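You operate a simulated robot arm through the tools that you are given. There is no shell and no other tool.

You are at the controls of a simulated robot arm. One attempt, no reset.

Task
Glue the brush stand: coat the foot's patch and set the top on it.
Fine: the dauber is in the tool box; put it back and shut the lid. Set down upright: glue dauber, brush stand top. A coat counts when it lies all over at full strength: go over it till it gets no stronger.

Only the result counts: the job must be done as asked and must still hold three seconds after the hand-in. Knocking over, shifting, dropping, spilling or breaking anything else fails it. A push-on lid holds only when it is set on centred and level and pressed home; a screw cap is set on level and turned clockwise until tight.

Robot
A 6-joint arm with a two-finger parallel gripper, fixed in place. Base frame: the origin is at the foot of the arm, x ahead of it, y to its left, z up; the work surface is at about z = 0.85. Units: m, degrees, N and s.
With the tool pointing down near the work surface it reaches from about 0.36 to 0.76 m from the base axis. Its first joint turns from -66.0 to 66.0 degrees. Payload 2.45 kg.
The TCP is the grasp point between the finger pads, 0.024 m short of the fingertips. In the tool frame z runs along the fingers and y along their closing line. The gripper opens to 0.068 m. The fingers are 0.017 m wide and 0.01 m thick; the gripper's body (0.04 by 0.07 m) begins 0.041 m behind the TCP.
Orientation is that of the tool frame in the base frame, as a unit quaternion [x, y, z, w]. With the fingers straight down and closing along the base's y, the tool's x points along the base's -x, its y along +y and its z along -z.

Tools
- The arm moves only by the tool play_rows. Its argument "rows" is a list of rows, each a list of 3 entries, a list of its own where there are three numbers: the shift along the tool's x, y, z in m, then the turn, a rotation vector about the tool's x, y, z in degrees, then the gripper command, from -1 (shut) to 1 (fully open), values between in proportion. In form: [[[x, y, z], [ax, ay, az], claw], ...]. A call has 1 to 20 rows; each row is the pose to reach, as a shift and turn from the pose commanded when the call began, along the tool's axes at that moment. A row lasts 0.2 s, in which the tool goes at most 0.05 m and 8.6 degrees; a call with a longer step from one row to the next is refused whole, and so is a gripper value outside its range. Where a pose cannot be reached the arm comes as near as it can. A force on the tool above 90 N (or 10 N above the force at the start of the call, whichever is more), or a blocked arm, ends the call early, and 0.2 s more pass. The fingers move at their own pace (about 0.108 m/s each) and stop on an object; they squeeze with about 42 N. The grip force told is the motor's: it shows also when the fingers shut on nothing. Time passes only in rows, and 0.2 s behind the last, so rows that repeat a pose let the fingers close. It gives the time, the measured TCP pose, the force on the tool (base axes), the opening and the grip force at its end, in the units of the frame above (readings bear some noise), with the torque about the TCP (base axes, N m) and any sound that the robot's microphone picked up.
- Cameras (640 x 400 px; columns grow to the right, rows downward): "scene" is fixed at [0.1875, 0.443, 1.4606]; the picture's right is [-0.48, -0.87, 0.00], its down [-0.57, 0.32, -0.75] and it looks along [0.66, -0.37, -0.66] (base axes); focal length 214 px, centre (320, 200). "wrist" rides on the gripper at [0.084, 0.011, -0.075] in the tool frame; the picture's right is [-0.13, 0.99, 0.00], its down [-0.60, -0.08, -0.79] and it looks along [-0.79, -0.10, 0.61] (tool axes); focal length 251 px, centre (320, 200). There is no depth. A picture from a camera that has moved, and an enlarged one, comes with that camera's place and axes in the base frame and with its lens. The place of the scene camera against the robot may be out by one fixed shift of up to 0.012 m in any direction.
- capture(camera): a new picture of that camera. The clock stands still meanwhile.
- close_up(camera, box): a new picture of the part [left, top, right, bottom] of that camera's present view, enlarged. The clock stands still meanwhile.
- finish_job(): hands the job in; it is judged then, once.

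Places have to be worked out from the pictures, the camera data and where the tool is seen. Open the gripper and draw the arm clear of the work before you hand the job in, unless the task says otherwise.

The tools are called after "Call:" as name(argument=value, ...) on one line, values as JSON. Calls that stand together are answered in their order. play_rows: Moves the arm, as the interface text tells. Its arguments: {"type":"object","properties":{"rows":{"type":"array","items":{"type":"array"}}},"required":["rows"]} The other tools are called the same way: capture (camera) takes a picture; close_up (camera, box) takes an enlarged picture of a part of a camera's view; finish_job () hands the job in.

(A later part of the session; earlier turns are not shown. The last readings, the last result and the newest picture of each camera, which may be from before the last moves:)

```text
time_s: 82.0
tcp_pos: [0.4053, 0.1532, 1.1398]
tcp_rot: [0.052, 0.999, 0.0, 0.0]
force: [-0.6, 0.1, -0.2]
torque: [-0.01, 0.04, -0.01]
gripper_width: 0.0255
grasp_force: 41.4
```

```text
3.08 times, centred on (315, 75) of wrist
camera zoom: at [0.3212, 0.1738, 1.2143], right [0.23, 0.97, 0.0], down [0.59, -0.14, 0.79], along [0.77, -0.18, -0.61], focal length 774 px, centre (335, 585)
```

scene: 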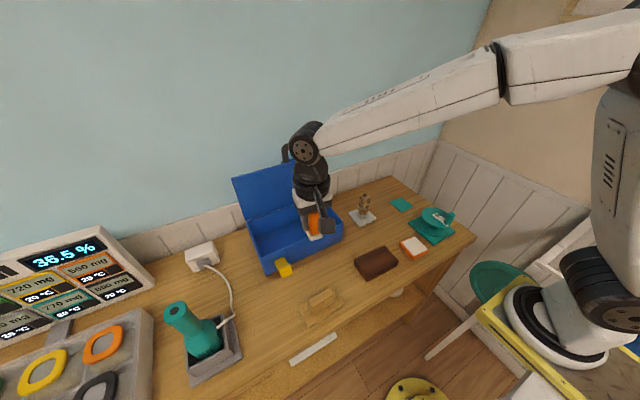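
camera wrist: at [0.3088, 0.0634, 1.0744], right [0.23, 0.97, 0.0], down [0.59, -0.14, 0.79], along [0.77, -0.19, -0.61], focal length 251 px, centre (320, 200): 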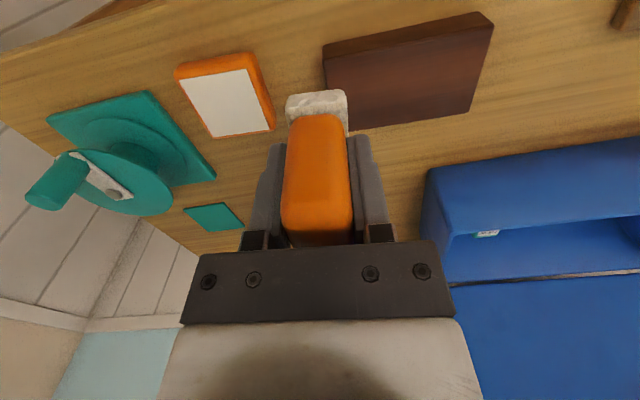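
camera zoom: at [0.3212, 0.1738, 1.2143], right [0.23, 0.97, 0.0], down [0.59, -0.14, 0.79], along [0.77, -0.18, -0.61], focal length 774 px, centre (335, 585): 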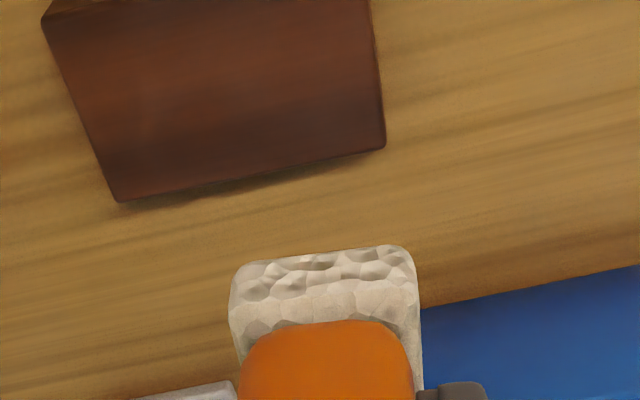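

Call:
play_rows(rows=[[[-0.005, -0.045, 0.0], [0, 0, 0], -1], [[-0.01, -0.09, 0.0], [0, 0, 0], -1], [[-0.02, -0.13, 0.01], [0, 0, 0], -1], [[-0.0305, -0.165, 0.04], [0, 0, 0], -1], [[-0.0305, -0.19, 0.075], [0, 0, 0], -1], [[-0.0305, -0.1978, 0.12], [0, 0, 0], -1], [[-0.0305, -0.1978, 0.165], [0, 0, 0], -1], [[-0.0305, -0.1978, 0.2], [0, 0, 0], -1], [[-0.0305, -0.1978, 0.2173], [0, 0, 0], -1], [[-0.0305, -0.1978, 0.2203], [0, 0, 0], -1]])

Call:
close_up(camera="wrist", box=[230, 10, 400, 140])

```text
time_s: 84.2
tcp_pos: [0.4152, -0.046, 0.9194]
tcp_rot: [0.053, 0.999, 0.0, 0.0]
force: [0.2, 0.0, -0.1]
torque: [0.04, 0.03, 0.0]
gripper_width: 0.0254
grasp_force: 40.8
```

```text
3.08 times, centred on (315, 75) of wrist
camera zoom: at [0.3318, -0.0261, 0.993], right [0.23, 0.97, 0.0], down [0.59, -0.14, 0.79], along [0.77, -0.18, -0.61], focal length 774 px, centre (335, 585)
```

zoom: 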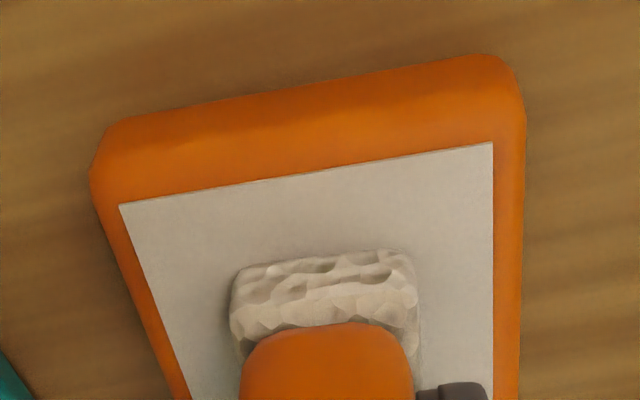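

Call:
play_rows(rows=[[[0, 0, 0.002], [0, 0, 0], -1], [[0, 0, 0.0026], [0, 0, 0], -1], [[0, 0, 0.003], [0, 0, 0], -1]])

```text
time_s: 85.0
tcp_pos: [0.4141, -0.0478, 0.9153]
tcp_rot: [0.051, 0.999, 0.0, 0.0]
force: [0.0, -0.3, -1.3]
torque: [-0.03, -0.01, -0.02]
gripper_width: 0.0255
grasp_force: 40.8
```

Call:
play_rows(rows=[[[0, 0, 0.0005], [0, 0, 0], -1], [[0, 0, 0.001], [0, 0, 0], -1]])

```text
time_s: 85.6
tcp_pos: [0.4153, -0.046, 0.9159]
tcp_rot: [0.052, 0.999, 0.0, 0.0]
force: [-0.4, 2.3, 7.2]
torque: [0.09, -0.1, 0.03]
gripper_width: 0.0252
grasp_force: 40.5
```

Call:
play_rows(rows=[[[0.007, -0.008, 0.0002], [0, 0, 0], -1], [[0.014, -0.0165, 0.0002], [0, 0, 0], -1], [[0.014, -0.0055, 0.0002], [0, 0, 0], -1], [[0.014, 0.0055, 0.0002], [0, 0, 0], -1], [[0.014, 0.0165, 0.0002], [0, 0, 0], -1], [[0.007, 0.0165, 0.0002], [0, 0, 0], -1], [[0.007, 0.0055, 0.0002], [0, 0, 0], -1], [[0.007, -0.0055, 0.0002], [0, 0, 0], -1], [[0.007, -0.0165, 0.0002], [0, 0, 0], -1], [[0, -0.0165, 0.0002], [0, 0, 0], -1], [[0, -0.0055, 0.0002], [0, 0, 0], -1], [[0, 0.0055, 0.0002], [0, 0, 0], -1], [[0, 0.0165, 0.0002], [0, 0, 0], -1], [[-0.007, 0.0165, 0.0002], [0, 0, 0], -1], [[-0.007, 0.0055, 0.0002], [0, 0, 0], -1], [[-0.007, -0.0055, 0.0002], [0, 0, 0], -1], [[-0.007, -0.0165, 0.0002], [0, 0, 0], -1], [[-0.014, -0.0165, 0.0002], [0, 0, 0], -1], [[-0.014, -0.0055, 0.0002], [0, 0, 0], -1], [[-0.014, 0.0055, 0.0002], [0, 0, 0], -1]])

Call:
close_up(camera="wrist", box=[230, 10, 400, 140])

Call:
close_up(camera="scene", box=[399, 234, 431, 258])

```text
time_s: 89.8
tcp_pos: [0.4286, -0.0437, 0.9154]
tcp_rot: [0.052, 0.999, 0.0, -0.001]
force: [-0.1, -0.1, 1.2]
torque: [-0.02, -0.04, 0.0]
gripper_width: 0.0253
grasp_force: 40.7
```

```text
3.08 times, centred on (315, 75) of wrist
camera zoom: at [0.3457, -0.0228, 0.99], right [0.23, 0.97, 0.0], down [0.59, -0.14, 0.79], along [0.77, -0.18, -0.61], focal length 774 px, centre (335, 585)
```

zoom: 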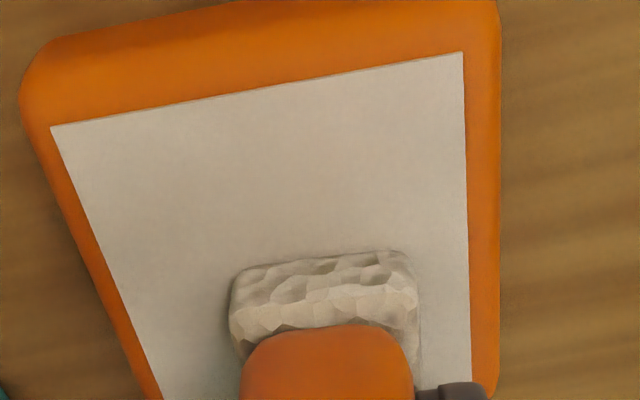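

```text
16.00 times, centred on (415, 246) of scene
camera zoom: at [0.1875, 0.4429, 1.4607], right [-0.48, -0.87, 0.0], down [-0.57, 0.32, -0.75], along [0.66, -0.37, -0.66], focal length 3432 px, centre (-1200, -536)
```

zoom: 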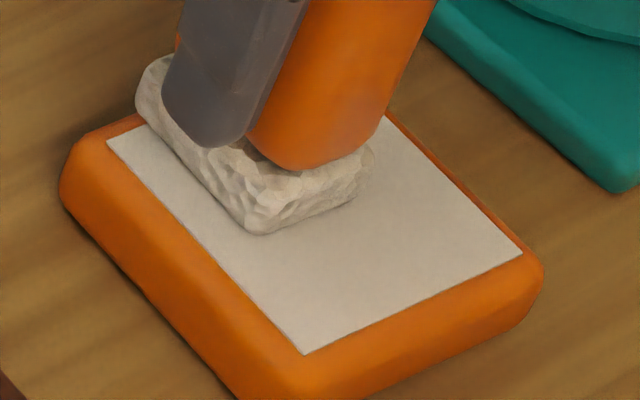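

Call:
play_rows(rows=[[[0, 0.0, 0.0004], [0, 0, 0], -1], [[0, 0.011, 0.0004], [0, 0, 0], -1], [[0, 0.0, 0.0004], [0, 0, 0], -1], [[0, -0.011, 0.0004], [0, 0, 0], -1], [[0, -0.022, 0.0004], [0, 0, 0], -1], [[0, -0.011, 0.0004], [0, 0, 0], -1], [[0, 0.0, 0.0004], [0, 0, 0], -1], [[0, 0.011, 0.0004], [0, 0, 0], -1], [[0.01, 0.011, 0.0003], [0, 0, 0], -1], [[0.02, 0.011, 0.0002], [0, 0, 0], -1], [[0.028, 0.011, 0.0001], [0, 0, 0], -1], [[0.028, 0.0, 0.0001], [0, 0, 0], -1], [[0.028, -0.011, 0.0001], [0, 0, 0], -1], [[0.028, -0.022, 0.0001], [0, 0, 0], -1], [[0.018, -0.022, 0.0002], [0, 0, 0], -1], [[0.008, -0.022, 0.0002], [0, 0, 0], -1], [[0.0, -0.022, 0.0003], [0, 0, 0], -1], [[0.0, -0.006, 0.0003], [0, 0, 0], -1], [[0.014, -0.006, 0.0002], [0, 0, 0], -1]])

```text
time_s: 93.8
tcp_pos: [0.4137, -0.0469, 0.916]
tcp_rot: [0.052, 0.999, 0.0, -0.001]
force: [0.4, 0.0, 1.5]
torque: [0.04, -0.07, -0.03]
gripper_width: 0.0251
grasp_force: 40.7
```

I'll do one more pass with strokes along x at slightly more pressure.

Call:
play_rows(rows=[[[0, 0.0, 0.0004], [0, 0, 0], -1], [[0.012, 0.008, 0.0003], [0, 0, 0], -1], [[0.012, 0.0165, 0.0003], [0, 0, 0], -1], [[0, 0.0165, 0.0004], [0, 0, 0], -1], [[-0.013, 0.0165, 0.0005], [0, 0, 0], -1], [[-0.013, 0.008, 0.0005], [0, 0, 0], -1], [[0, 0.008, 0.0004], [0, 0, 0], -1], [[0.013, 0.008, 0.0003], [0, 0, 0], -1], [[0.013, 0.0, 0.0003], [0, 0, 0], -1], [[0.0, 0.0, 0.0004], [0, 0, 0], -1], [[-0.013, 0.0, 0.0005], [0, 0, 0], -1], [[-0.013, -0.008, 0.0005], [0, 0, 0], -1], [[0, -0.008, 0.0004], [0, 0, 0], -1], [[0.013, -0.008, 0.0003], [0, 0, 0], -1], [[0.013, -0.0165, 0.0003], [0, 0, 0], -1], [[0, -0.0165, 0.0004], [0, 0, 0], -1], [[-0.013, -0.0165, 0.0005], [0, 0, 0], -1], [[0.0, -0.0165, 0.0004], [0, 0, 0], -1], [[0.0, 0.0, 0.0004], [0, 0, 0], -1]])

Call:
play_rows(rows=[[[0, 0, -0.02], [0, 0, 0], -1], [[0, 0, -0.06], [0, 0, 0], -1], [[-0.02, 0.0, -0.1], [0, 0, 0], -1], [[-0.06, 0.0, -0.11], [0, 0, 0], -1], [[-0.1, 0.0, -0.11], [0, 0, 0], -1]])

Call:
close_up(camera="scene", box=[399, 234, 431, 258])

Call:
close_up(camera="scene", box=[340, 170, 490, 280])

```text
time_s: 97.8
tcp_pos: [0.4159, -0.0469, 0.9159]
tcp_rot: [0.052, 0.999, 0.0, 0.0]
force: [-0.6, 0.9, -0.9]
torque: [0.0, 0.0, 0.01]
gripper_width: 0.0252
grasp_force: 41.1
```

```text
time_s: 99.0
tcp_pos: [0.5128, -0.0568, 1.0243]
tcp_rot: [0.053, 0.999, 0.0, -0.001]
force: [0.0, 0.0, -0.4]
torque: [0.02, -0.03, 0.0]
gripper_width: 0.0253
grasp_force: 41.3
```

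```text
16.00 times, centred on (415, 246) of scene
camera zoom: at [0.1875, 0.443, 1.4606], right [-0.48, -0.87, 0.0], down [-0.57, 0.32, -0.75], along [0.66, -0.37, -0.66], focal length 3432 px, centre (-1200, -536)
```

zoom: 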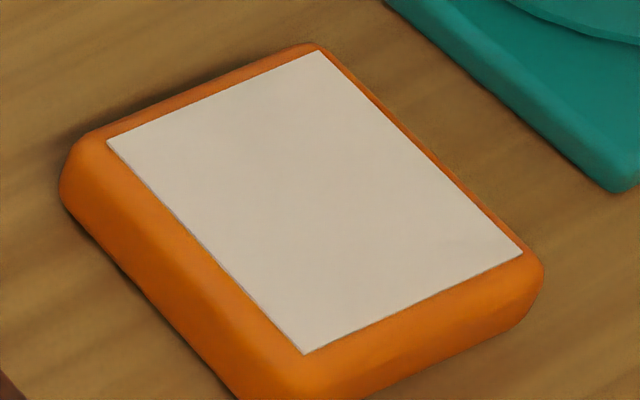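

```text
3.64 times, centred on (415, 225) of scene
camera zoom: at [0.1875, 0.443, 1.4606], right [-0.48, -0.87, 0.0], down [-0.57, 0.32, -0.75], along [0.66, -0.37, -0.66], focal length 780 px, centre (-26, 109)
```

zoom: 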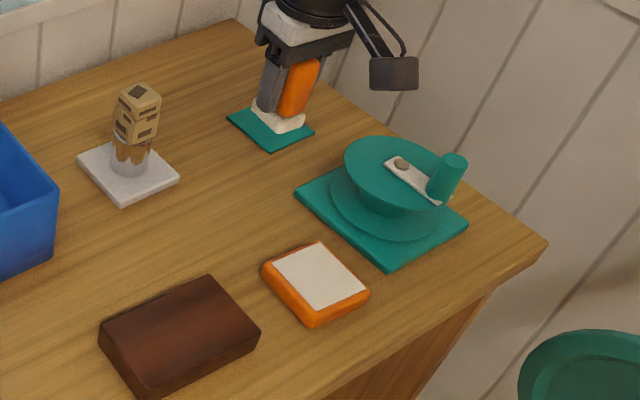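

The dauber may have slid a little in the grip, since contact now comes at a lower z. I'll repeat the t=49.6 s view for another like-for-like look at the patch.

Call:
play_rows(rows=[[[0.035, 0.02, 0], [0, 0, 0], -1], [[0.07, 0.04, 0], [0, 0, 0], -1], [[0.105, 0.06, 0], [0, 0, 0], -1], [[0.135, 0.075, 0.015], [0, 0, 0], -1], [[0.1406, 0.082, 0.022], [0, 0, 0], -1]])

Call:
close_up(camera="wrist", box=[180, 50, 300, 150])

Call:
close_up(camera="wrist", box=[270, 60, 370, 260])

```text
time_s: 100.2
tcp_pos: [0.3828, 0.0384, 1.0019]
tcp_rot: [0.052, 0.999, -0.001, 0.0]
force: [-0.2, -0.3, -0.7]
torque: [-0.04, -0.01, -0.01]
gripper_width: 0.0254
grasp_force: 40.8
```

```text
4.00 times, centred on (240, 100) of wrist
camera zoom: at [0.2989, 0.059, 1.0769], right [0.23, 0.97, 0.0], down [0.59, -0.14, 0.79], along [0.77, -0.18, -0.61], focal length 1006 px, centre (640, 600)
```

zoom: 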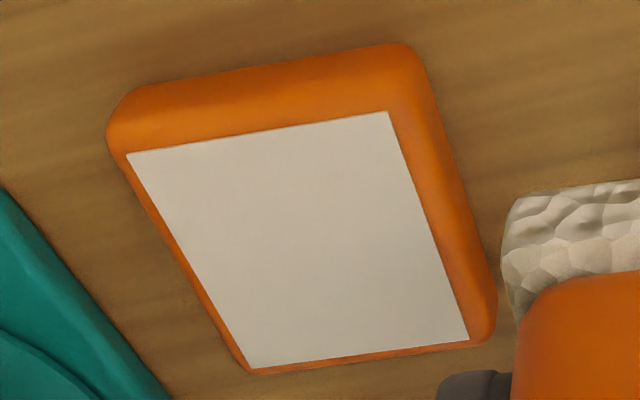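

```text
2.00 times, centred on (320, 160) of wrist
camera zoom: at [0.2989, 0.059, 1.0769], right [0.23, 0.97, 0.0], down [0.59, -0.14, 0.79], along [0.77, -0.18, -0.61], focal length 503 px, centre (320, 280)
```

zoom: 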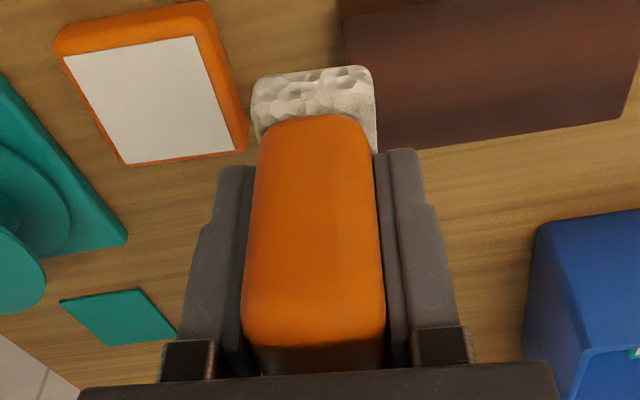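

The pad's position in the wrist view has shifted by about 10 px since pickup, so the dauber may have tilted or slid in the grip. I'll check it from the scene camera.

Call:
capture(camera="scene")

Call:
close_up(camera="scene", box=[370, 200, 430, 260])

```text
taken
```

scene: 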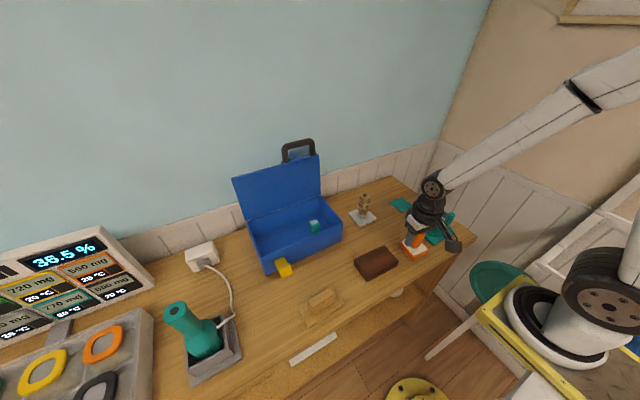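

```text
6.67 times, centred on (400, 230) of scene
camera zoom: at [0.1875, 0.443, 1.4606], right [-0.48, -0.87, 0.0], down [-0.57, 0.32, -0.75], along [0.66, -0.37, -0.66], focal length 1430 px, centre (-213, 0)
```

zoom: 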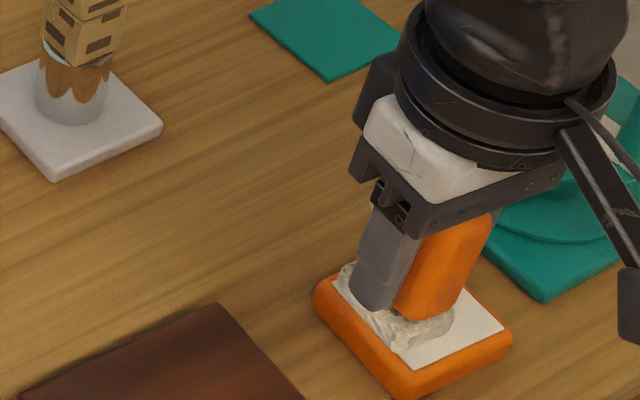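

The dauber has only slid a few millimetres and is still level. The patch has now had several full passes. I'll carry the dauber back to its place in the tool box with the original orientation.

Call:
play_rows(rows=[[[0, 0, -0.04], [0, 0, -8], -1], [[0, 0, -0.08], [0, 0, -16], -1], [[-0.01, 0.015, -0.11], [0, 0, -24], -1], [[-0.0334, 0.0489, -0.11], [0, 0, -32], -1], [[-0.0568, 0.0829, -0.11], [0, 0, -40], -1], [[-0.0802, 0.1168, -0.11], [0, 0, -48], -1], [[-0.1036, 0.1507, -0.11], [0, 0, -56], -1], [[-0.127, 0.1847, -0.11], [0, 0, -64], -1], [[-0.1504, 0.2186, -0.11], [0, 0, -72], -1], [[-0.1738, 0.2525, -0.11], [0, 0, -80], -1], [[-0.1972, 0.2865, -0.11], [0, 0, -88], -1], [[-0.2206, 0.3204, -0.11], [0, 0, -96], -1]])

Call:
capture(camera="wrist")

Call:
close_up(camera="scene", box=[230, 130, 390, 280])

```text
time_s: 102.8
tcp_pos: [0.6337, 0.3335, 1.1136]
tcp_rot: [0.708, -0.706, 0.001, 0.001]
force: [0.1, 0.5, -1.0]
torque: [-0.04, -0.03, 0.02]
gripper_width: 0.0251
grasp_force: 40.8
```

```text
taken
camera wrist: at [0.6229, 0.2509, 1.1882], right [-0.99, 0.13, 0.0], down [0.08, 0.61, 0.79], along [0.1, 0.79, -0.61], focal length 251 px, centre (320, 200)
```

wrist: 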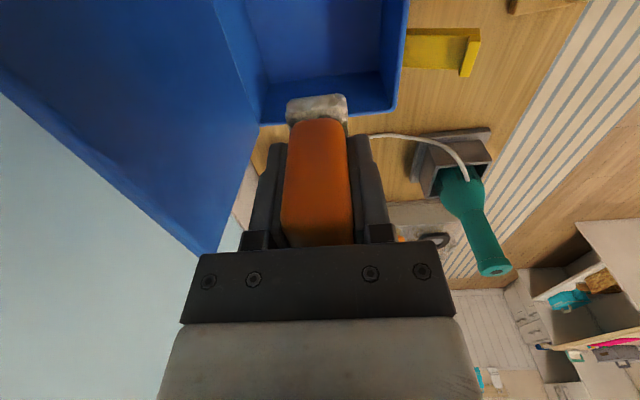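

```text
2.67 times, centred on (310, 205) of scene
camera zoom: at [0.1876, 0.443, 1.4606], right [-0.48, -0.87, 0.0], down [-0.57, 0.32, -0.75], along [0.66, -0.37, -0.66], focal length 572 px, centre (347, 187)
```

zoom: 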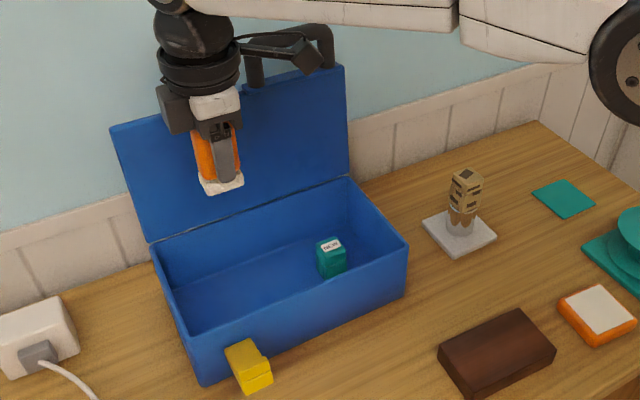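

Call:
play_rows(rows=[[[0, 0, 0.04], [0, 0, 0], -1], [[0, 0, 0.08], [0, 0, 0], -1], [[0, 0, 0.12], [0, 0, 0], -1], [[0, 0, 0.16], [0, 0, 0], -1], [[0, 0, 0.19], [0, 0, 0], -1], [[0, 0, 0.205], [0, 0, 0], -1], [[0, 0, 0.21], [0, 0, 0], -1]])

```text
time_s: 104.4
tcp_pos: [0.6353, 0.3351, 0.9021]
tcp_rot: [-0.707, 0.707, 0.0, 0.0]
force: [0.3, 0.8, 0.2]
torque: [-0.02, 0.0, 0.04]
gripper_width: 0.0253
grasp_force: 40.8
```

Call:
play_rows(rows=[[[0, 0, 0.0015], [0, 0, 0], -1], [[0, 0, 0.003], [0, 0, 0], -1], [[0, 0, 0.004], [0, 0, 0], -1]])

```text
time_s: 105.2
tcp_pos: [0.6358, 0.3336, 0.8987]
tcp_rot: [-0.707, 0.707, 0.0, 0.0]
force: [0.6, -0.6, -0.1]
torque: [-0.02, -0.01, 0.01]
gripper_width: 0.0251
grasp_force: 40.9
```

Call:
play_rows(rows=[[[0, 0, 0.0015], [0, 0, 0], -1], [[0, 0, 0.003], [0, 0, 0], -1]])

```text
time_s: 105.8
tcp_pos: [0.6365, 0.3343, 0.8976]
tcp_rot: [-0.707, 0.707, -0.001, 0.002]
force: [-4.8, -3.3, 16.4]
torque: [-0.18, 0.24, 0.02]
gripper_width: 0.0252
grasp_force: 41.1
```

The pad is on the box floor. I'll ease the press, open the fingers and rise straight up.

Call:
play_rows(rows=[[[0, 0, -0.0005], [0, 0, 0], -1], [[0, 0, -0.0005], [0, 0, 0], -0.1], [[0, 0, -0.0005], [0, 0, 0], 0.4], [[0, 0, -0.0005], [0, 0, 0], 0.8], [[0, 0, -0.005], [0, 0, 0], 0.8], [[0, 0, -0.03], [0, 0, 0], 0.8], [[0, 0, -0.07], [0, 0, 0], 0.8], [[0, 0, -0.115], [0, 0, 0], 0.8], [[0, 0, -0.16], [0, 0, 0], 0.8]])

Call:
capture(camera="wrist")

Call:
close_up(camera="scene", box=[240, 180, 350, 280])

```text
time_s: 107.8
tcp_pos: [0.6367, 0.3333, 1.0555]
tcp_rot: [-0.707, 0.707, 0.0, 0.0]
force: [0.2, -0.3, 0.4]
torque: [0.04, -0.01, 0.02]
gripper_width: 0.0613
grasp_force: 0.0
```

```text
taken
camera wrist: at [0.6249, 0.2497, 1.1296], right [-0.99, 0.13, 0.0], down [0.08, 0.6, 0.79], along [0.1, 0.79, -0.61], focal length 251 px, centre (320, 200)
```

wrist: 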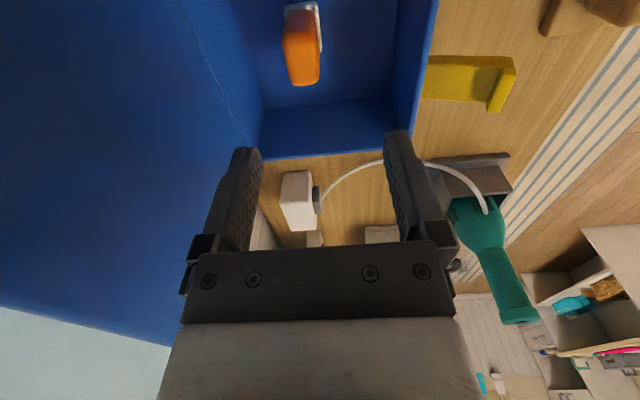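

```text
4.00 times, centred on (295, 230) of scene
camera zoom: at [0.1875, 0.443, 1.4607], right [-0.48, -0.87, 0.0], down [-0.57, 0.32, -0.75], along [0.66, -0.37, -0.66], focal length 858 px, centre (420, 80)
```

zoom: 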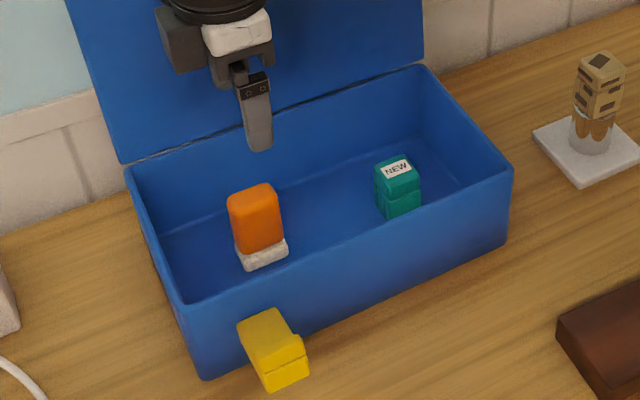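

The dauber stands upright in the box again. Next is the wooden top; I'll move to view it and fix its position and yaw.

Call:
play_rows(rows=[[[0, 0, -0.04], [0, 0, 0], 0.8], [[0.02, 0.035, -0.04], [0, 0, 0], 0.8], [[0.04, 0.075, -0.04], [0, 0, 0], 0.8], [[0.06, 0.115, -0.04], [0, 0, 0], 0.8], [[0.08, 0.155, -0.04], [0, 0, 0], 0.8], [[0.1, 0.195, -0.03], [0, 0, 0], 0.8], [[0.123, 0.2267, -0.02], [0, 0, 0], 0.8]])

Call:
capture(camera="wrist")

Call:
close_up(camera="wrist", box=[230, 20, 410, 140])

```text
time_s: 109.4
tcp_pos: [0.4081, 0.2096, 1.075]
tcp_rot: [-0.707, 0.707, 0.001, 0.0]
force: [0.1, 0.4, -0.3]
torque: [0.01, -0.01, 0.01]
gripper_width: 0.0611
grasp_force: 0.1
```

```text
taken
camera wrist: at [0.3973, 0.1259, 1.1502], right [-0.99, 0.13, 0.0], down [0.08, 0.6, 0.79], along [0.1, 0.79, -0.61], focal length 251 px, centre (320, 200)
```

wrist: 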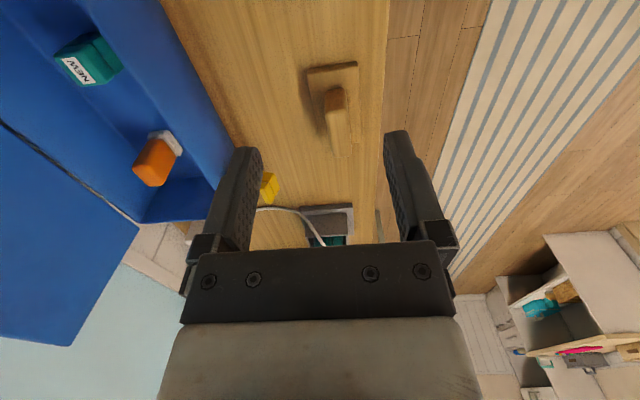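

```text
3.33 times, centred on (320, 80) of wrist
camera zoom: at [0.3973, 0.1259, 1.1502], right [-0.99, 0.13, 0.0], down [0.08, 0.6, 0.79], along [0.1, 0.79, -0.61], focal length 838 px, centre (320, 600)
```

zoom: 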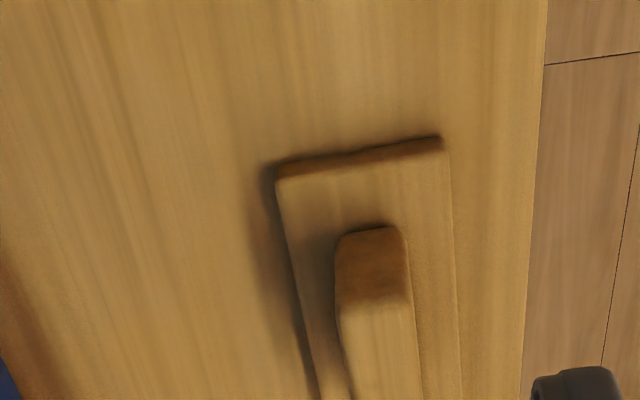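

I locate the wooden top at centre (0.3996,0.3165), yaw about +2.7°. Its ridge is about 22 mm thick with its top near z≈0.90. I'll go above it with the fingers closing across the ridge.

Call:
play_rows(rows=[[[-0.035, 0.003, 0.02], [0, 0, -1], 0.8], [[-0.07, 0.006, 0.05], [0, 0, -2], 0.8], [[-0.095, 0.008, 0.08], [0, 0, -2.7], 0.8], [[-0.1069, 0.0085, 0.115], [0, 0, -2.7], 0.8]])

Call:
capture(camera="wrist")

Call:
close_up(camera="wrist", box=[240, 0, 440, 125])

Call:
close_up(camera="scene", box=[270, 240, 380, 330])

```text
time_s: 110.4
tcp_pos: [0.4027, 0.3184, 0.9593]
tcp_rot: [0.724, -0.69, 0.0, -0.001]
force: [1.1, -0.4, -0.4]
torque: [-0.02, -0.01, -0.01]
gripper_width: 0.0608
grasp_force: 0.0
```

```text
taken
camera wrist: at [0.3939, 0.2347, 1.0332], right [-1.0, 0.08, 0.0], down [0.05, 0.61, 0.79], along [0.07, 0.79, -0.61], focal length 251 px, centre (320, 200)
```

wrist: 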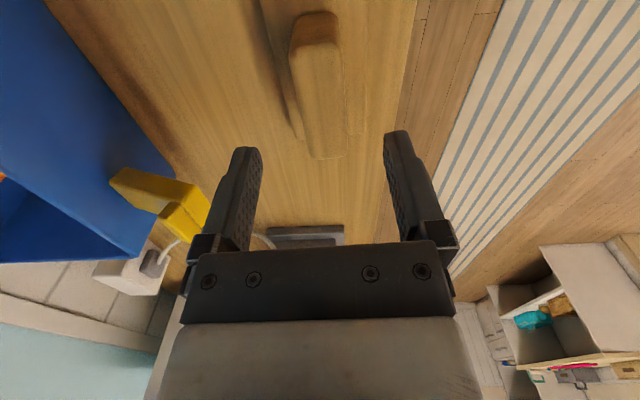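

```text
3.20 times, centred on (340, 62) of wrist
camera zoom: at [0.3939, 0.2347, 1.0332], right [-1.0, 0.08, 0.0], down [0.05, 0.61, 0.79], along [0.07, 0.79, -0.61], focal length 805 px, centre (256, 640)
```

zoom: 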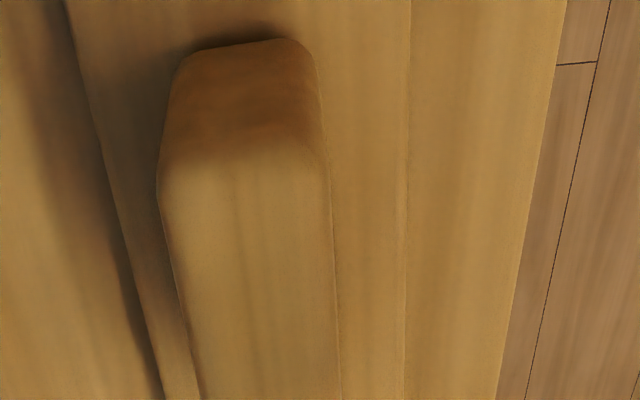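

```text
4.44 times, centred on (325, 285) of scene
camera zoom: at [0.1875, 0.443, 1.4606], right [-0.48, -0.87, 0.0], down [-0.57, 0.32, -0.75], along [0.66, -0.37, -0.66], focal length 953 px, centre (298, -178)
```

zoom: 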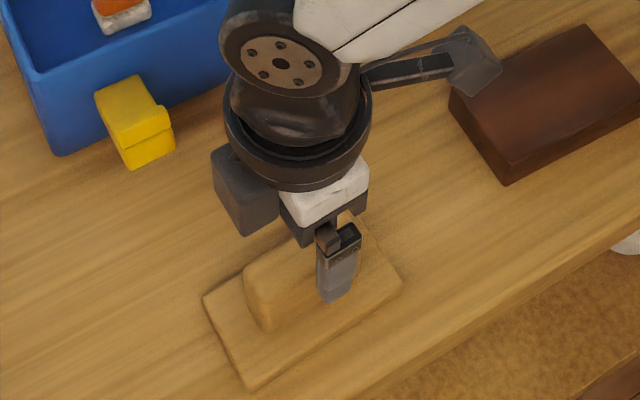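

The ridge is centred within 2 mm and aligned. I'll descend to z≈0.887 and close.

Call:
play_rows(rows=[[[0, 0.0017, 0.03], [0, 0, 0], 0.8], [[0, 0.0017, 0.055], [0, 0, 0], 0.8], [[0, 0.0017, 0.068], [0, 0, 0], 0.8], [[0, 0.0017, 0.072], [0, 0, 0], 0.8], [[0, 0.0017, 0.072], [0, 0, 0], 0.2], [[0, 0.0017, 0.072], [0, 0, 0], -0.5], [[0, 0.0017, 0.072], [0, 0, 0], -1], [[0, 0.0017, 0.072], [0, 0, 0], -1]])

Call:
capture(camera="wrist")

```text
time_s: 112.2
tcp_pos: [0.3989, 0.3171, 0.8876]
tcp_rot: [0.724, -0.69, 0.0, 0.0]
force: [0.4, 0.0, 1.2]
torque: [0.02, 0.01, 0.02]
gripper_width: 0.0254
grasp_force: 41.4
```

```text
taken
camera wrist: at [0.3912, 0.2337, 0.9628], right [-1.0, 0.08, 0.0], down [0.05, 0.61, 0.79], along [0.07, 0.79, -0.61], focal length 251 px, centre (320, 200)
```

wrist: 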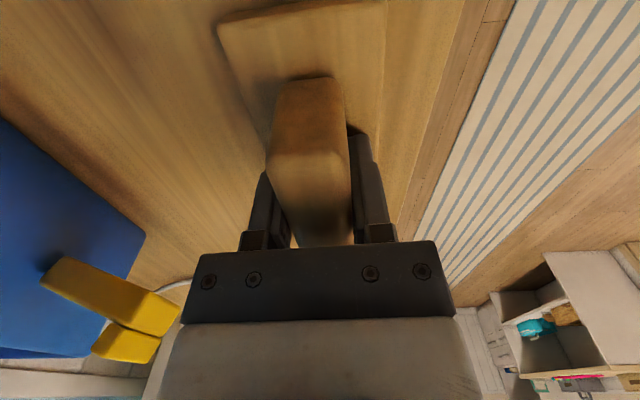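

The top is gripped (25.4 mm ridge). I'll lift it and carry it over to the foot, turning it to the foot's yaw and stopping about 3 cm above the patch.

Call:
play_rows(rows=[[[0, 0, -0.02], [0, 0, 0], -1], [[0, 0, -0.06], [0, 0, 0], -1], [[0.01, 0, -0.1], [0, 0, 0], -1], [[0.05, 0, -0.11], [0, 0, 1], -1], [[0.092, 0, -0.11], [0, 0, 2], -1], [[0.134, 0, -0.11], [0, 0, 3], -1], [[0.176, 0, -0.11], [0, 0, 4], -1], [[0.218, 0.0005, -0.11], [0, 0, 5], -1], [[0.26, 0.001, -0.11], [0, 0, 6], -1], [[0.3, 0.001, -0.11], [0, 0, 7], -1], [[0.335, 0.001, -0.11], [0, 0, 8], -1], [[0.3642, 0.001, -0.1], [0, 0, 8.7], -1], [[0.3642, 0.001, -0.07], [0, 0, 8.7], -1]])

Call:
capture(camera="wrist")

Call:
close_up(camera="scene", box=[360, 190, 470, 280])

```text
time_s: 115.0
tcp_pos: [0.4145, -0.0485, 0.9605]
tcp_rot: [-0.669, 0.743, 0.0, 0.0]
force: [-0.3, 0.1, -1.2]
torque: [0.0, -0.01, -0.01]
gripper_width: 0.0256
grasp_force: 41.2
```

```text
taken
camera wrist: at [0.3947, -0.1292, 1.0341], right [-0.97, 0.23, 0.0], down [0.14, 0.59, 0.79], along [0.18, 0.77, -0.61], focal length 251 px, centre (320, 200)
```

wrist: 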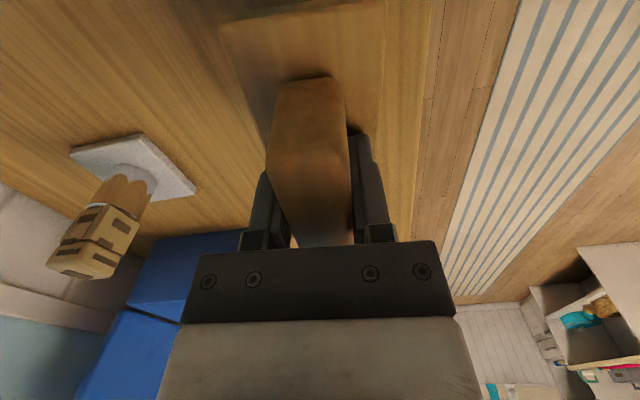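

```text
4.44 times, centred on (415, 235) of scene
camera zoom: at [0.1876, 0.4429, 1.4606], right [-0.48, -0.87, 0.0], down [-0.57, 0.32, -0.75], along [0.66, -0.37, -0.66], focal length 953 px, centre (-102, 44)
```

zoom: 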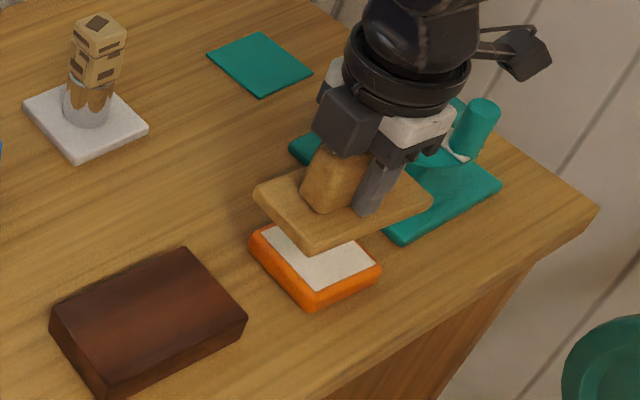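

The top is level above the foot and its width matches the patch. I'll lower to just above contact and check the alignment.

Call:
play_rows(rows=[[[0, 0, 0.02], [0, 0, 0], -1], [[0, 0, 0.035], [0, 0, 0], -1], [[0, 0, 0.042], [0, 0, 0], -1]])

Call:
close_up(camera="scene", box=[385, 215, 445, 265])

Call:
capture(camera="wrist")

```text
time_s: 115.8
tcp_pos: [0.4155, -0.047, 0.9171]
tcp_rot: [-0.669, 0.743, 0.0, 0.0]
force: [1.3, 0.2, -1.1]
torque: [-0.01, 0.03, 0.01]
gripper_width: 0.0256
grasp_force: 40.2
```

```text
8.00 times, centred on (415, 240) of scene
camera zoom: at [0.1876, 0.443, 1.4606], right [-0.48, -0.87, 0.0], down [-0.57, 0.32, -0.75], along [0.66, -0.37, -0.66], focal length 1716 px, centre (-440, -120)
```

zoom: 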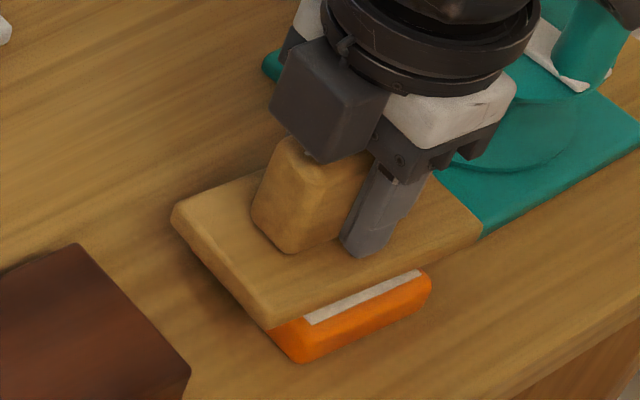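

```text
taken
camera wrist: at [0.3954, -0.1283, 0.991], right [-0.97, 0.23, 0.0], down [0.14, 0.59, 0.79], along [0.18, 0.77, -0.61], focal length 251 px, centre (320, 200)
```

wrist: 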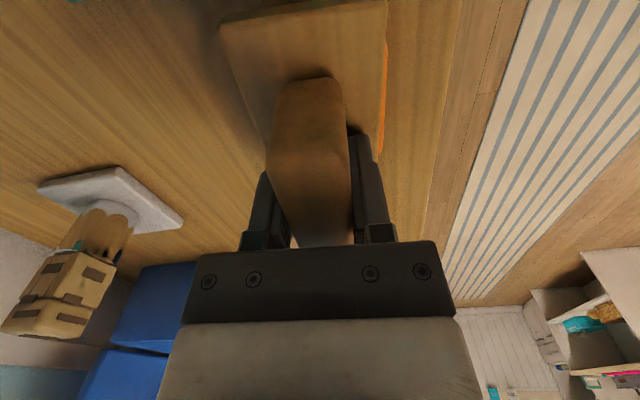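

Before touching down I'll fix a small yaw difference (the foot measures about −4.5°). Then I'll hover closer and re-measure, because the scene view suggests the top may sit a few millimetres toward −y.

Call:
play_rows(rows=[[[0, 0, 0.0015], [0, 0, -1.2], -1], [[0, 0, 0.003], [0, 0, -1.2], -1], [[0, 0, 0.003], [0, 0, -1.2], -1]])

Call:
close_up(camera="scene", box=[395, 230, 435, 262])

Call:
close_up(camera="wrist", box=[200, 0, 420, 160])

```text
time_s: 116.6
tcp_pos: [0.4146, -0.0465, 0.9138]
tcp_rot: [-0.676, 0.737, 0.0, 0.001]
force: [0.3, -0.5, -1.3]
torque: [-0.01, 0.0, -0.04]
gripper_width: 0.0253
grasp_force: 40.8
```

```text
12.50 times, centred on (415, 246) of scene
camera zoom: at [0.1876, 0.443, 1.4606], right [-0.48, -0.87, 0.0], down [-0.57, 0.32, -0.75], along [0.66, -0.37, -0.66], focal length 2681 px, centre (-868, -375)
```

zoom: 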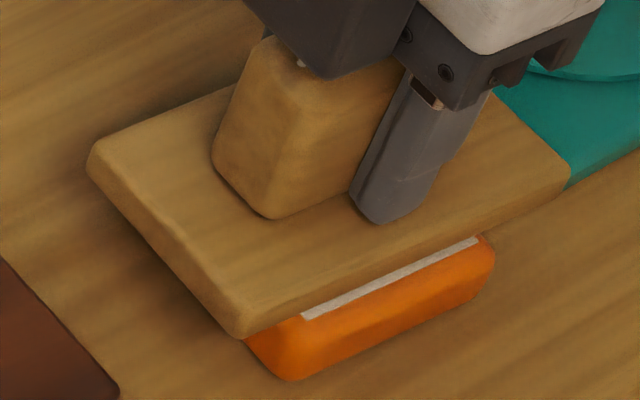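

```text
2.50 times, centred on (310, 80) of wrist
camera zoom: at [0.3967, -0.1288, 0.988], right [-0.98, 0.21, 0.0], down [0.13, 0.6, 0.79], along [0.17, 0.78, -0.61], focal length 629 px, centre (345, 500)
```

zoom: 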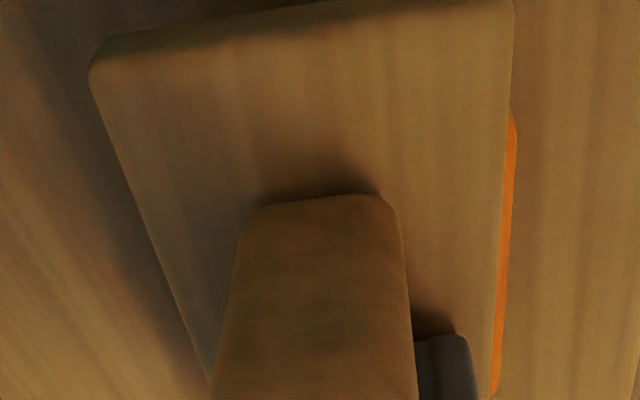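

Call:
close_up(camera="wrist", box=[300, 20, 440, 180])

Call:
close_up(camera="scene", box=[400, 222, 440, 254])

```text
2.50 times, centred on (370, 100) of wrist
camera zoom: at [0.3967, -0.1288, 0.988], right [-0.98, 0.21, 0.0], down [0.13, 0.6, 0.79], along [0.17, 0.78, -0.61], focal length 629 px, centre (195, 450)
```

zoom: 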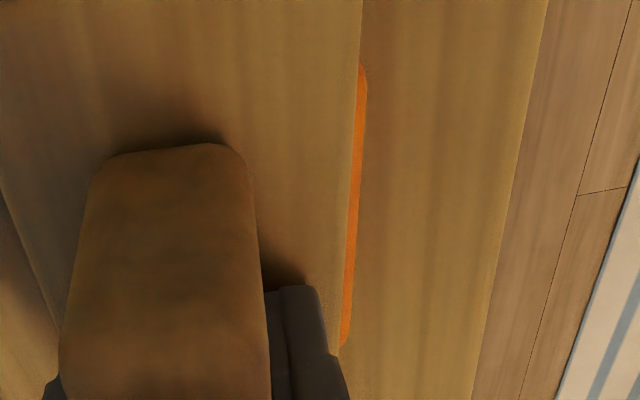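

```text
12.50 times, centred on (420, 238) of scene
camera zoom: at [0.1876, 0.443, 1.4606], right [-0.48, -0.87, 0.0], down [-0.57, 0.32, -0.75], along [0.66, -0.37, -0.66], focal length 2681 px, centre (-930, -275)
```

zoom: 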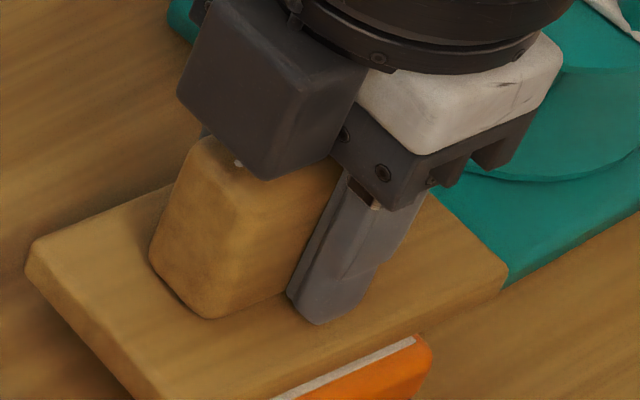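

The mismatch between the views is explained if the patch is lower than I assumed and the hover is larger. I'll lower a few more millimetres and re-measure.

Call:
play_rows(rows=[[[0, 0, 0.001], [0, 0, 0], -1], [[0, 0, 0.002], [0, 0, 0], -1], [[0, 0, 0.003], [0, 0, 0], -1]])

Call:
close_up(camera="scene", box=[395, 230, 435, 262])

```text
time_s: 117.4
tcp_pos: [0.4159, -0.0469, 0.9119]
tcp_rot: [-0.677, 0.736, 0.0, 0.0]
force: [0.4, 0.7, -1.3]
torque: [-0.01, 0.03, -0.03]
gripper_width: 0.0257
grasp_force: 41.4
```

```text
12.50 times, centred on (415, 246) of scene
camera zoom: at [0.1876, 0.443, 1.4606], right [-0.48, -0.87, 0.0], down [-0.57, 0.32, -0.75], along [0.66, -0.37, -0.66], focal length 2681 px, centre (-868, -375)
```

zoom: 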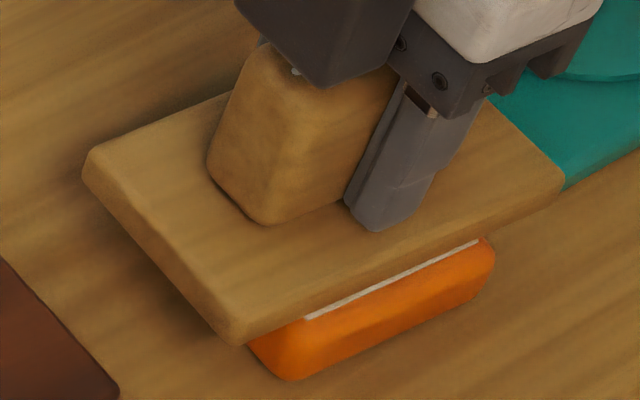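

The edge lines up well in x, and the top looks 2–4 mm too far toward −y. I'll shift it +2.5 mm in y and go down in small steps until contact.

Call:
play_rows(rows=[[[-0.0025, 0, 0.0], [0, 0, 0], -1], [[-0.0025, 0, 0.001], [0, 0, 0], -1], [[-0.0025, 0, 0.002], [0, 0, 0], -1]])

Call:
close_up(camera="scene", box=[395, 230, 435, 262])

```text
time_s: 118.2
tcp_pos: [0.4165, -0.0448, 0.9082]
tcp_rot: [-0.677, 0.736, -0.001, 0.001]
force: [-10.1, 3.2, 45.4]
torque: [0.04, 0.45, -0.01]
gripper_width: 0.0259
grasp_force: 41.4
```

```text
12.50 times, centred on (415, 246) of scene
camera zoom: at [0.1866, 0.4431, 1.4607], right [-0.48, -0.87, 0.0], down [-0.57, 0.32, -0.75], along [0.66, -0.37, -0.66], focal length 2681 px, centre (-868, -375)
```

zoom: 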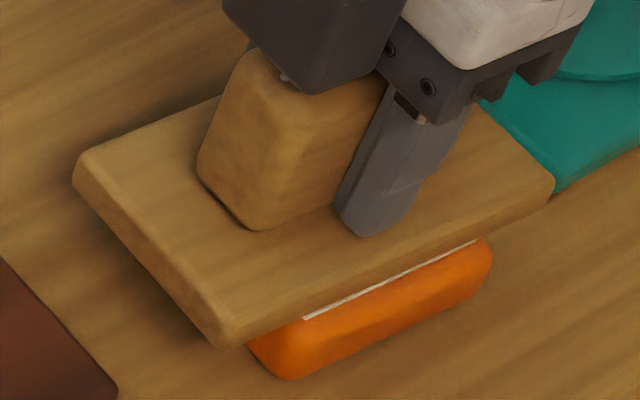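

Contact at TCP z≈0.909, pressing 45 N. I'll ease up 3 mm and see whether the foot comes along, which would mean it is bonded.

Call:
play_rows(rows=[[[0, 0, -0.001], [0, 0, 0], -1], [[0, 0, -0.003], [0, 0, 0], -1], [[0, 0, -0.004], [0, 0, 0], -1]])

Call:
close_up(camera="scene", box=[395, 230, 435, 262])

```text
time_s: 119.0
tcp_pos: [0.4148, -0.0431, 0.9121]
tcp_rot: [-0.677, 0.736, 0.0, 0.001]
force: [0.0, -0.7, -2.0]
torque: [0.01, -0.02, 0.01]
gripper_width: 0.0256
grasp_force: 41.1
```

```text
12.50 times, centred on (415, 246) of scene
camera zoom: at [0.1876, 0.443, 1.4606], right [-0.48, -0.87, 0.0], down [-0.57, 0.32, -0.75], along [0.66, -0.37, -0.66], focal length 2681 px, centre (-868, -375)
```

zoom: 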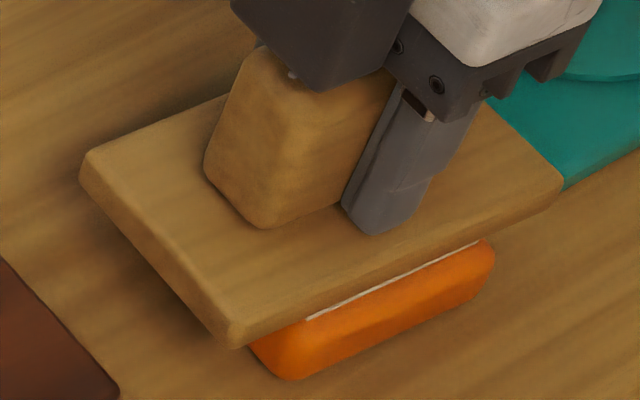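

The foot stayed down, so it isn't bonded on first touch; a bond may need the top set properly and released. I'll correct the remaining offset (−2.5 mm x, +2.4 mm y), set it down gently and release.

Call:
play_rows(rows=[[[-0.0022, 0.0027, 0], [0, 0, 0], -1], [[-0.0022, 0.0027, 0.0015], [0, 0, 0], -1], [[-0.0022, 0.0027, 0.0022], [0, 0, 0], -1], [[-0.0022, 0.0027, 0.0028], [0, 0, 0], -1]])

Call:
close_up(camera="scene", box=[395, 230, 435, 262])

```text
time_s: 120.0
tcp_pos: [0.4123, -0.0404, 0.911]
tcp_rot: [-0.677, 0.736, 0.001, 0.0]
force: [-0.1, -0.3, -1.2]
torque: [0.0, 0.05, 0.03]
gripper_width: 0.0255
grasp_force: 40.7
```

```text
12.50 times, centred on (415, 246) of scene
camera zoom: at [0.1876, 0.443, 1.4606], right [-0.48, -0.87, 0.0], down [-0.57, 0.32, -0.75], along [0.66, -0.37, -0.66], focal length 2681 px, centre (-868, -375)
```

zoom: 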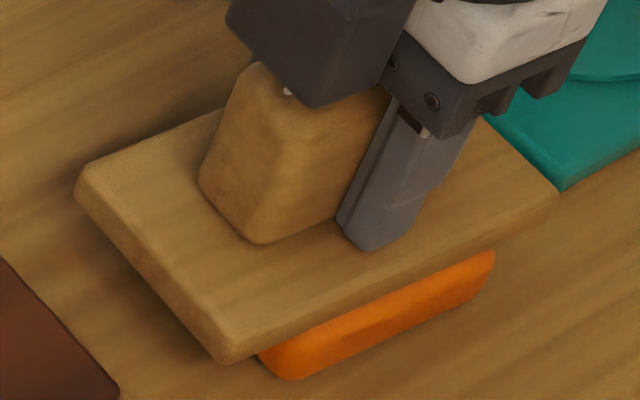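

Call:
play_rows(rows=[[[0, 0, 0.0006], [0, 0, 0], -1], [[0, 0, 0.0012], [0, 0, 0], -1]])

```text
time_s: 120.6
tcp_pos: [0.4122, -0.0394, 0.9108]
tcp_rot: [-0.677, 0.736, 0.0, 0.001]
force: [-5.1, 9.4, 31.4]
torque: [0.24, 0.33, -0.05]
gripper_width: 0.0258
grasp_force: 41.1
```

Call:
play_rows(rows=[[[0, 0, -0.0006], [0, 0, 0], -1], [[0, 0, -0.0006], [0, 0, 0], -0.2], [[0, 0, -0.0006], [0, 0, 0], 0.2], [[0, 0, -0.0006], [0, 0, 0], 0.5], [[0, 0, -0.0006], [0, 0, 0], 0.5], [[0, 0, -0.0006], [0, 0, 0], 0.5], [[0, 0, -0.0006], [0, 0, 0], 0.5]])

Call:
close_up(camera="scene", box=[395, 230, 435, 262])

```text
time_s: 122.2
tcp_pos: [0.413, -0.04, 0.9091]
tcp_rot: [-0.677, 0.736, 0.0, 0.0]
force: [2.6, -1.8, 7.3]
torque: [0.02, 0.16, 0.03]
gripper_width: 0.0485
grasp_force: 0.1
```

```text
12.50 times, centred on (415, 246) of scene
camera zoom: at [0.1875, 0.4429, 1.4607], right [-0.48, -0.87, 0.0], down [-0.57, 0.32, -0.75], along [0.66, -0.37, -0.66], focal length 2681 px, centre (-868, -375)
```

zoom: 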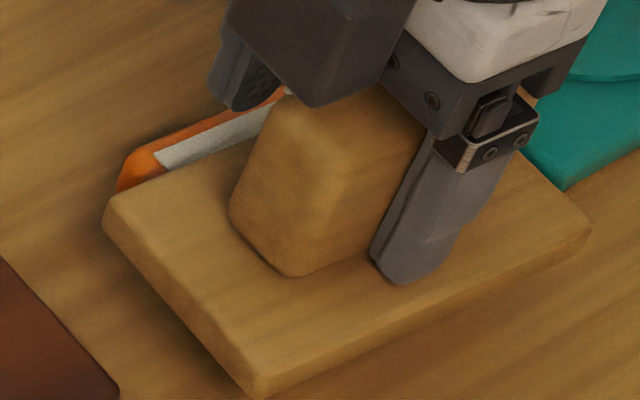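

The top shifted about 15 mm toward −x as the fingers opened; it stayed against one finger. I'll look at it carefully before moving.

Call:
capture(camera="wrist")

Call:
close_up(camera="scene", box=[370, 205, 460, 275])

```text
taken
camera wrist: at [0.394, -0.1231, 0.9841], right [-0.98, 0.21, 0.0], down [0.13, 0.6, 0.79], along [0.17, 0.78, -0.61], focal length 251 px, centre (320, 200)
```

wrist: 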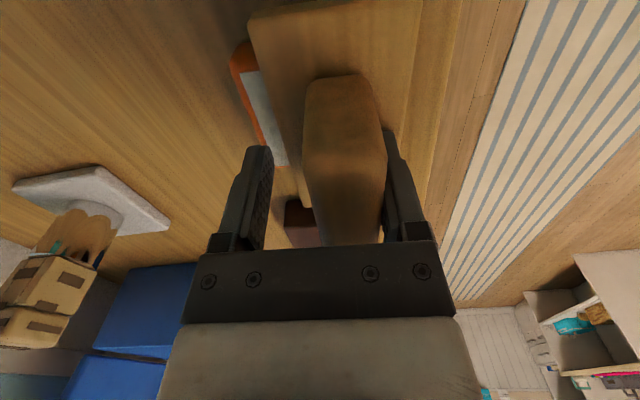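

```text
5.71 times, centred on (415, 240) of scene
camera zoom: at [0.1875, 0.4429, 1.4607], right [-0.48, -0.87, 0.0], down [-0.57, 0.32, -0.75], along [0.66, -0.37, -0.66], focal length 1226 px, centre (-223, -29)
```

zoom: 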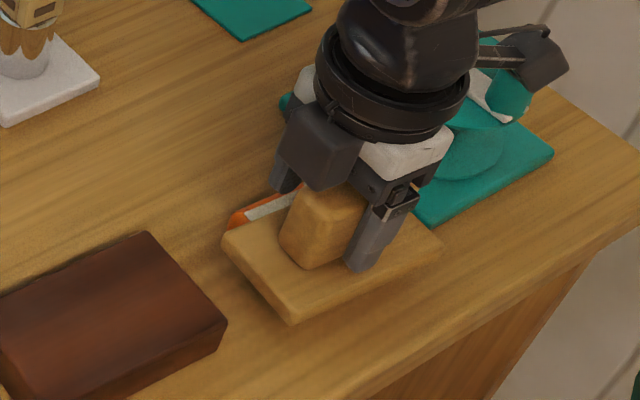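

Call:
close_up(camera="wrist", box=[220, 30, 320, 180])

Call:
close_up(camera="scene", box=[395, 228, 425, 248])

```text
2.67 times, centred on (270, 105) of wrist
camera zoom: at [0.394, -0.1231, 0.9841], right [-0.98, 0.21, 0.0], down [0.13, 0.6, 0.79], along [0.17, 0.78, -0.61], focal length 670 px, centre (453, 453)
```

zoom: 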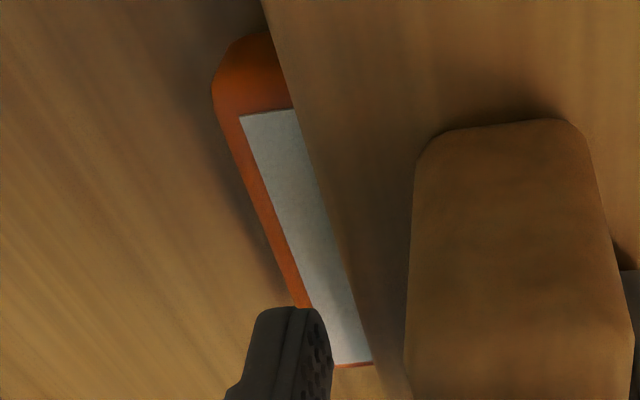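

```text
16.00 times, centred on (410, 238) of scene
camera zoom: at [0.1875, 0.4429, 1.4607], right [-0.48, -0.87, 0.0], down [-0.57, 0.32, -0.75], along [0.66, -0.37, -0.66], focal length 3432 px, centre (-1120, -408)
```

zoom: 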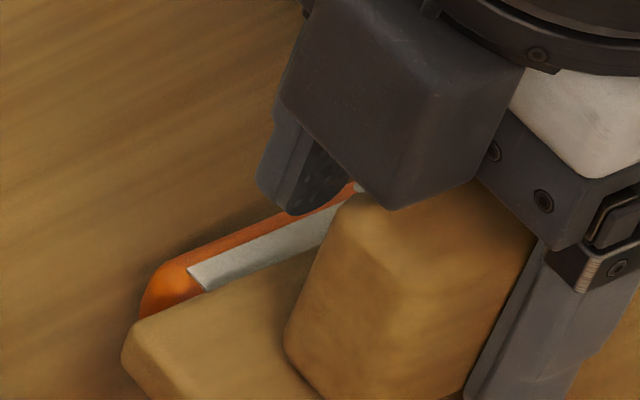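

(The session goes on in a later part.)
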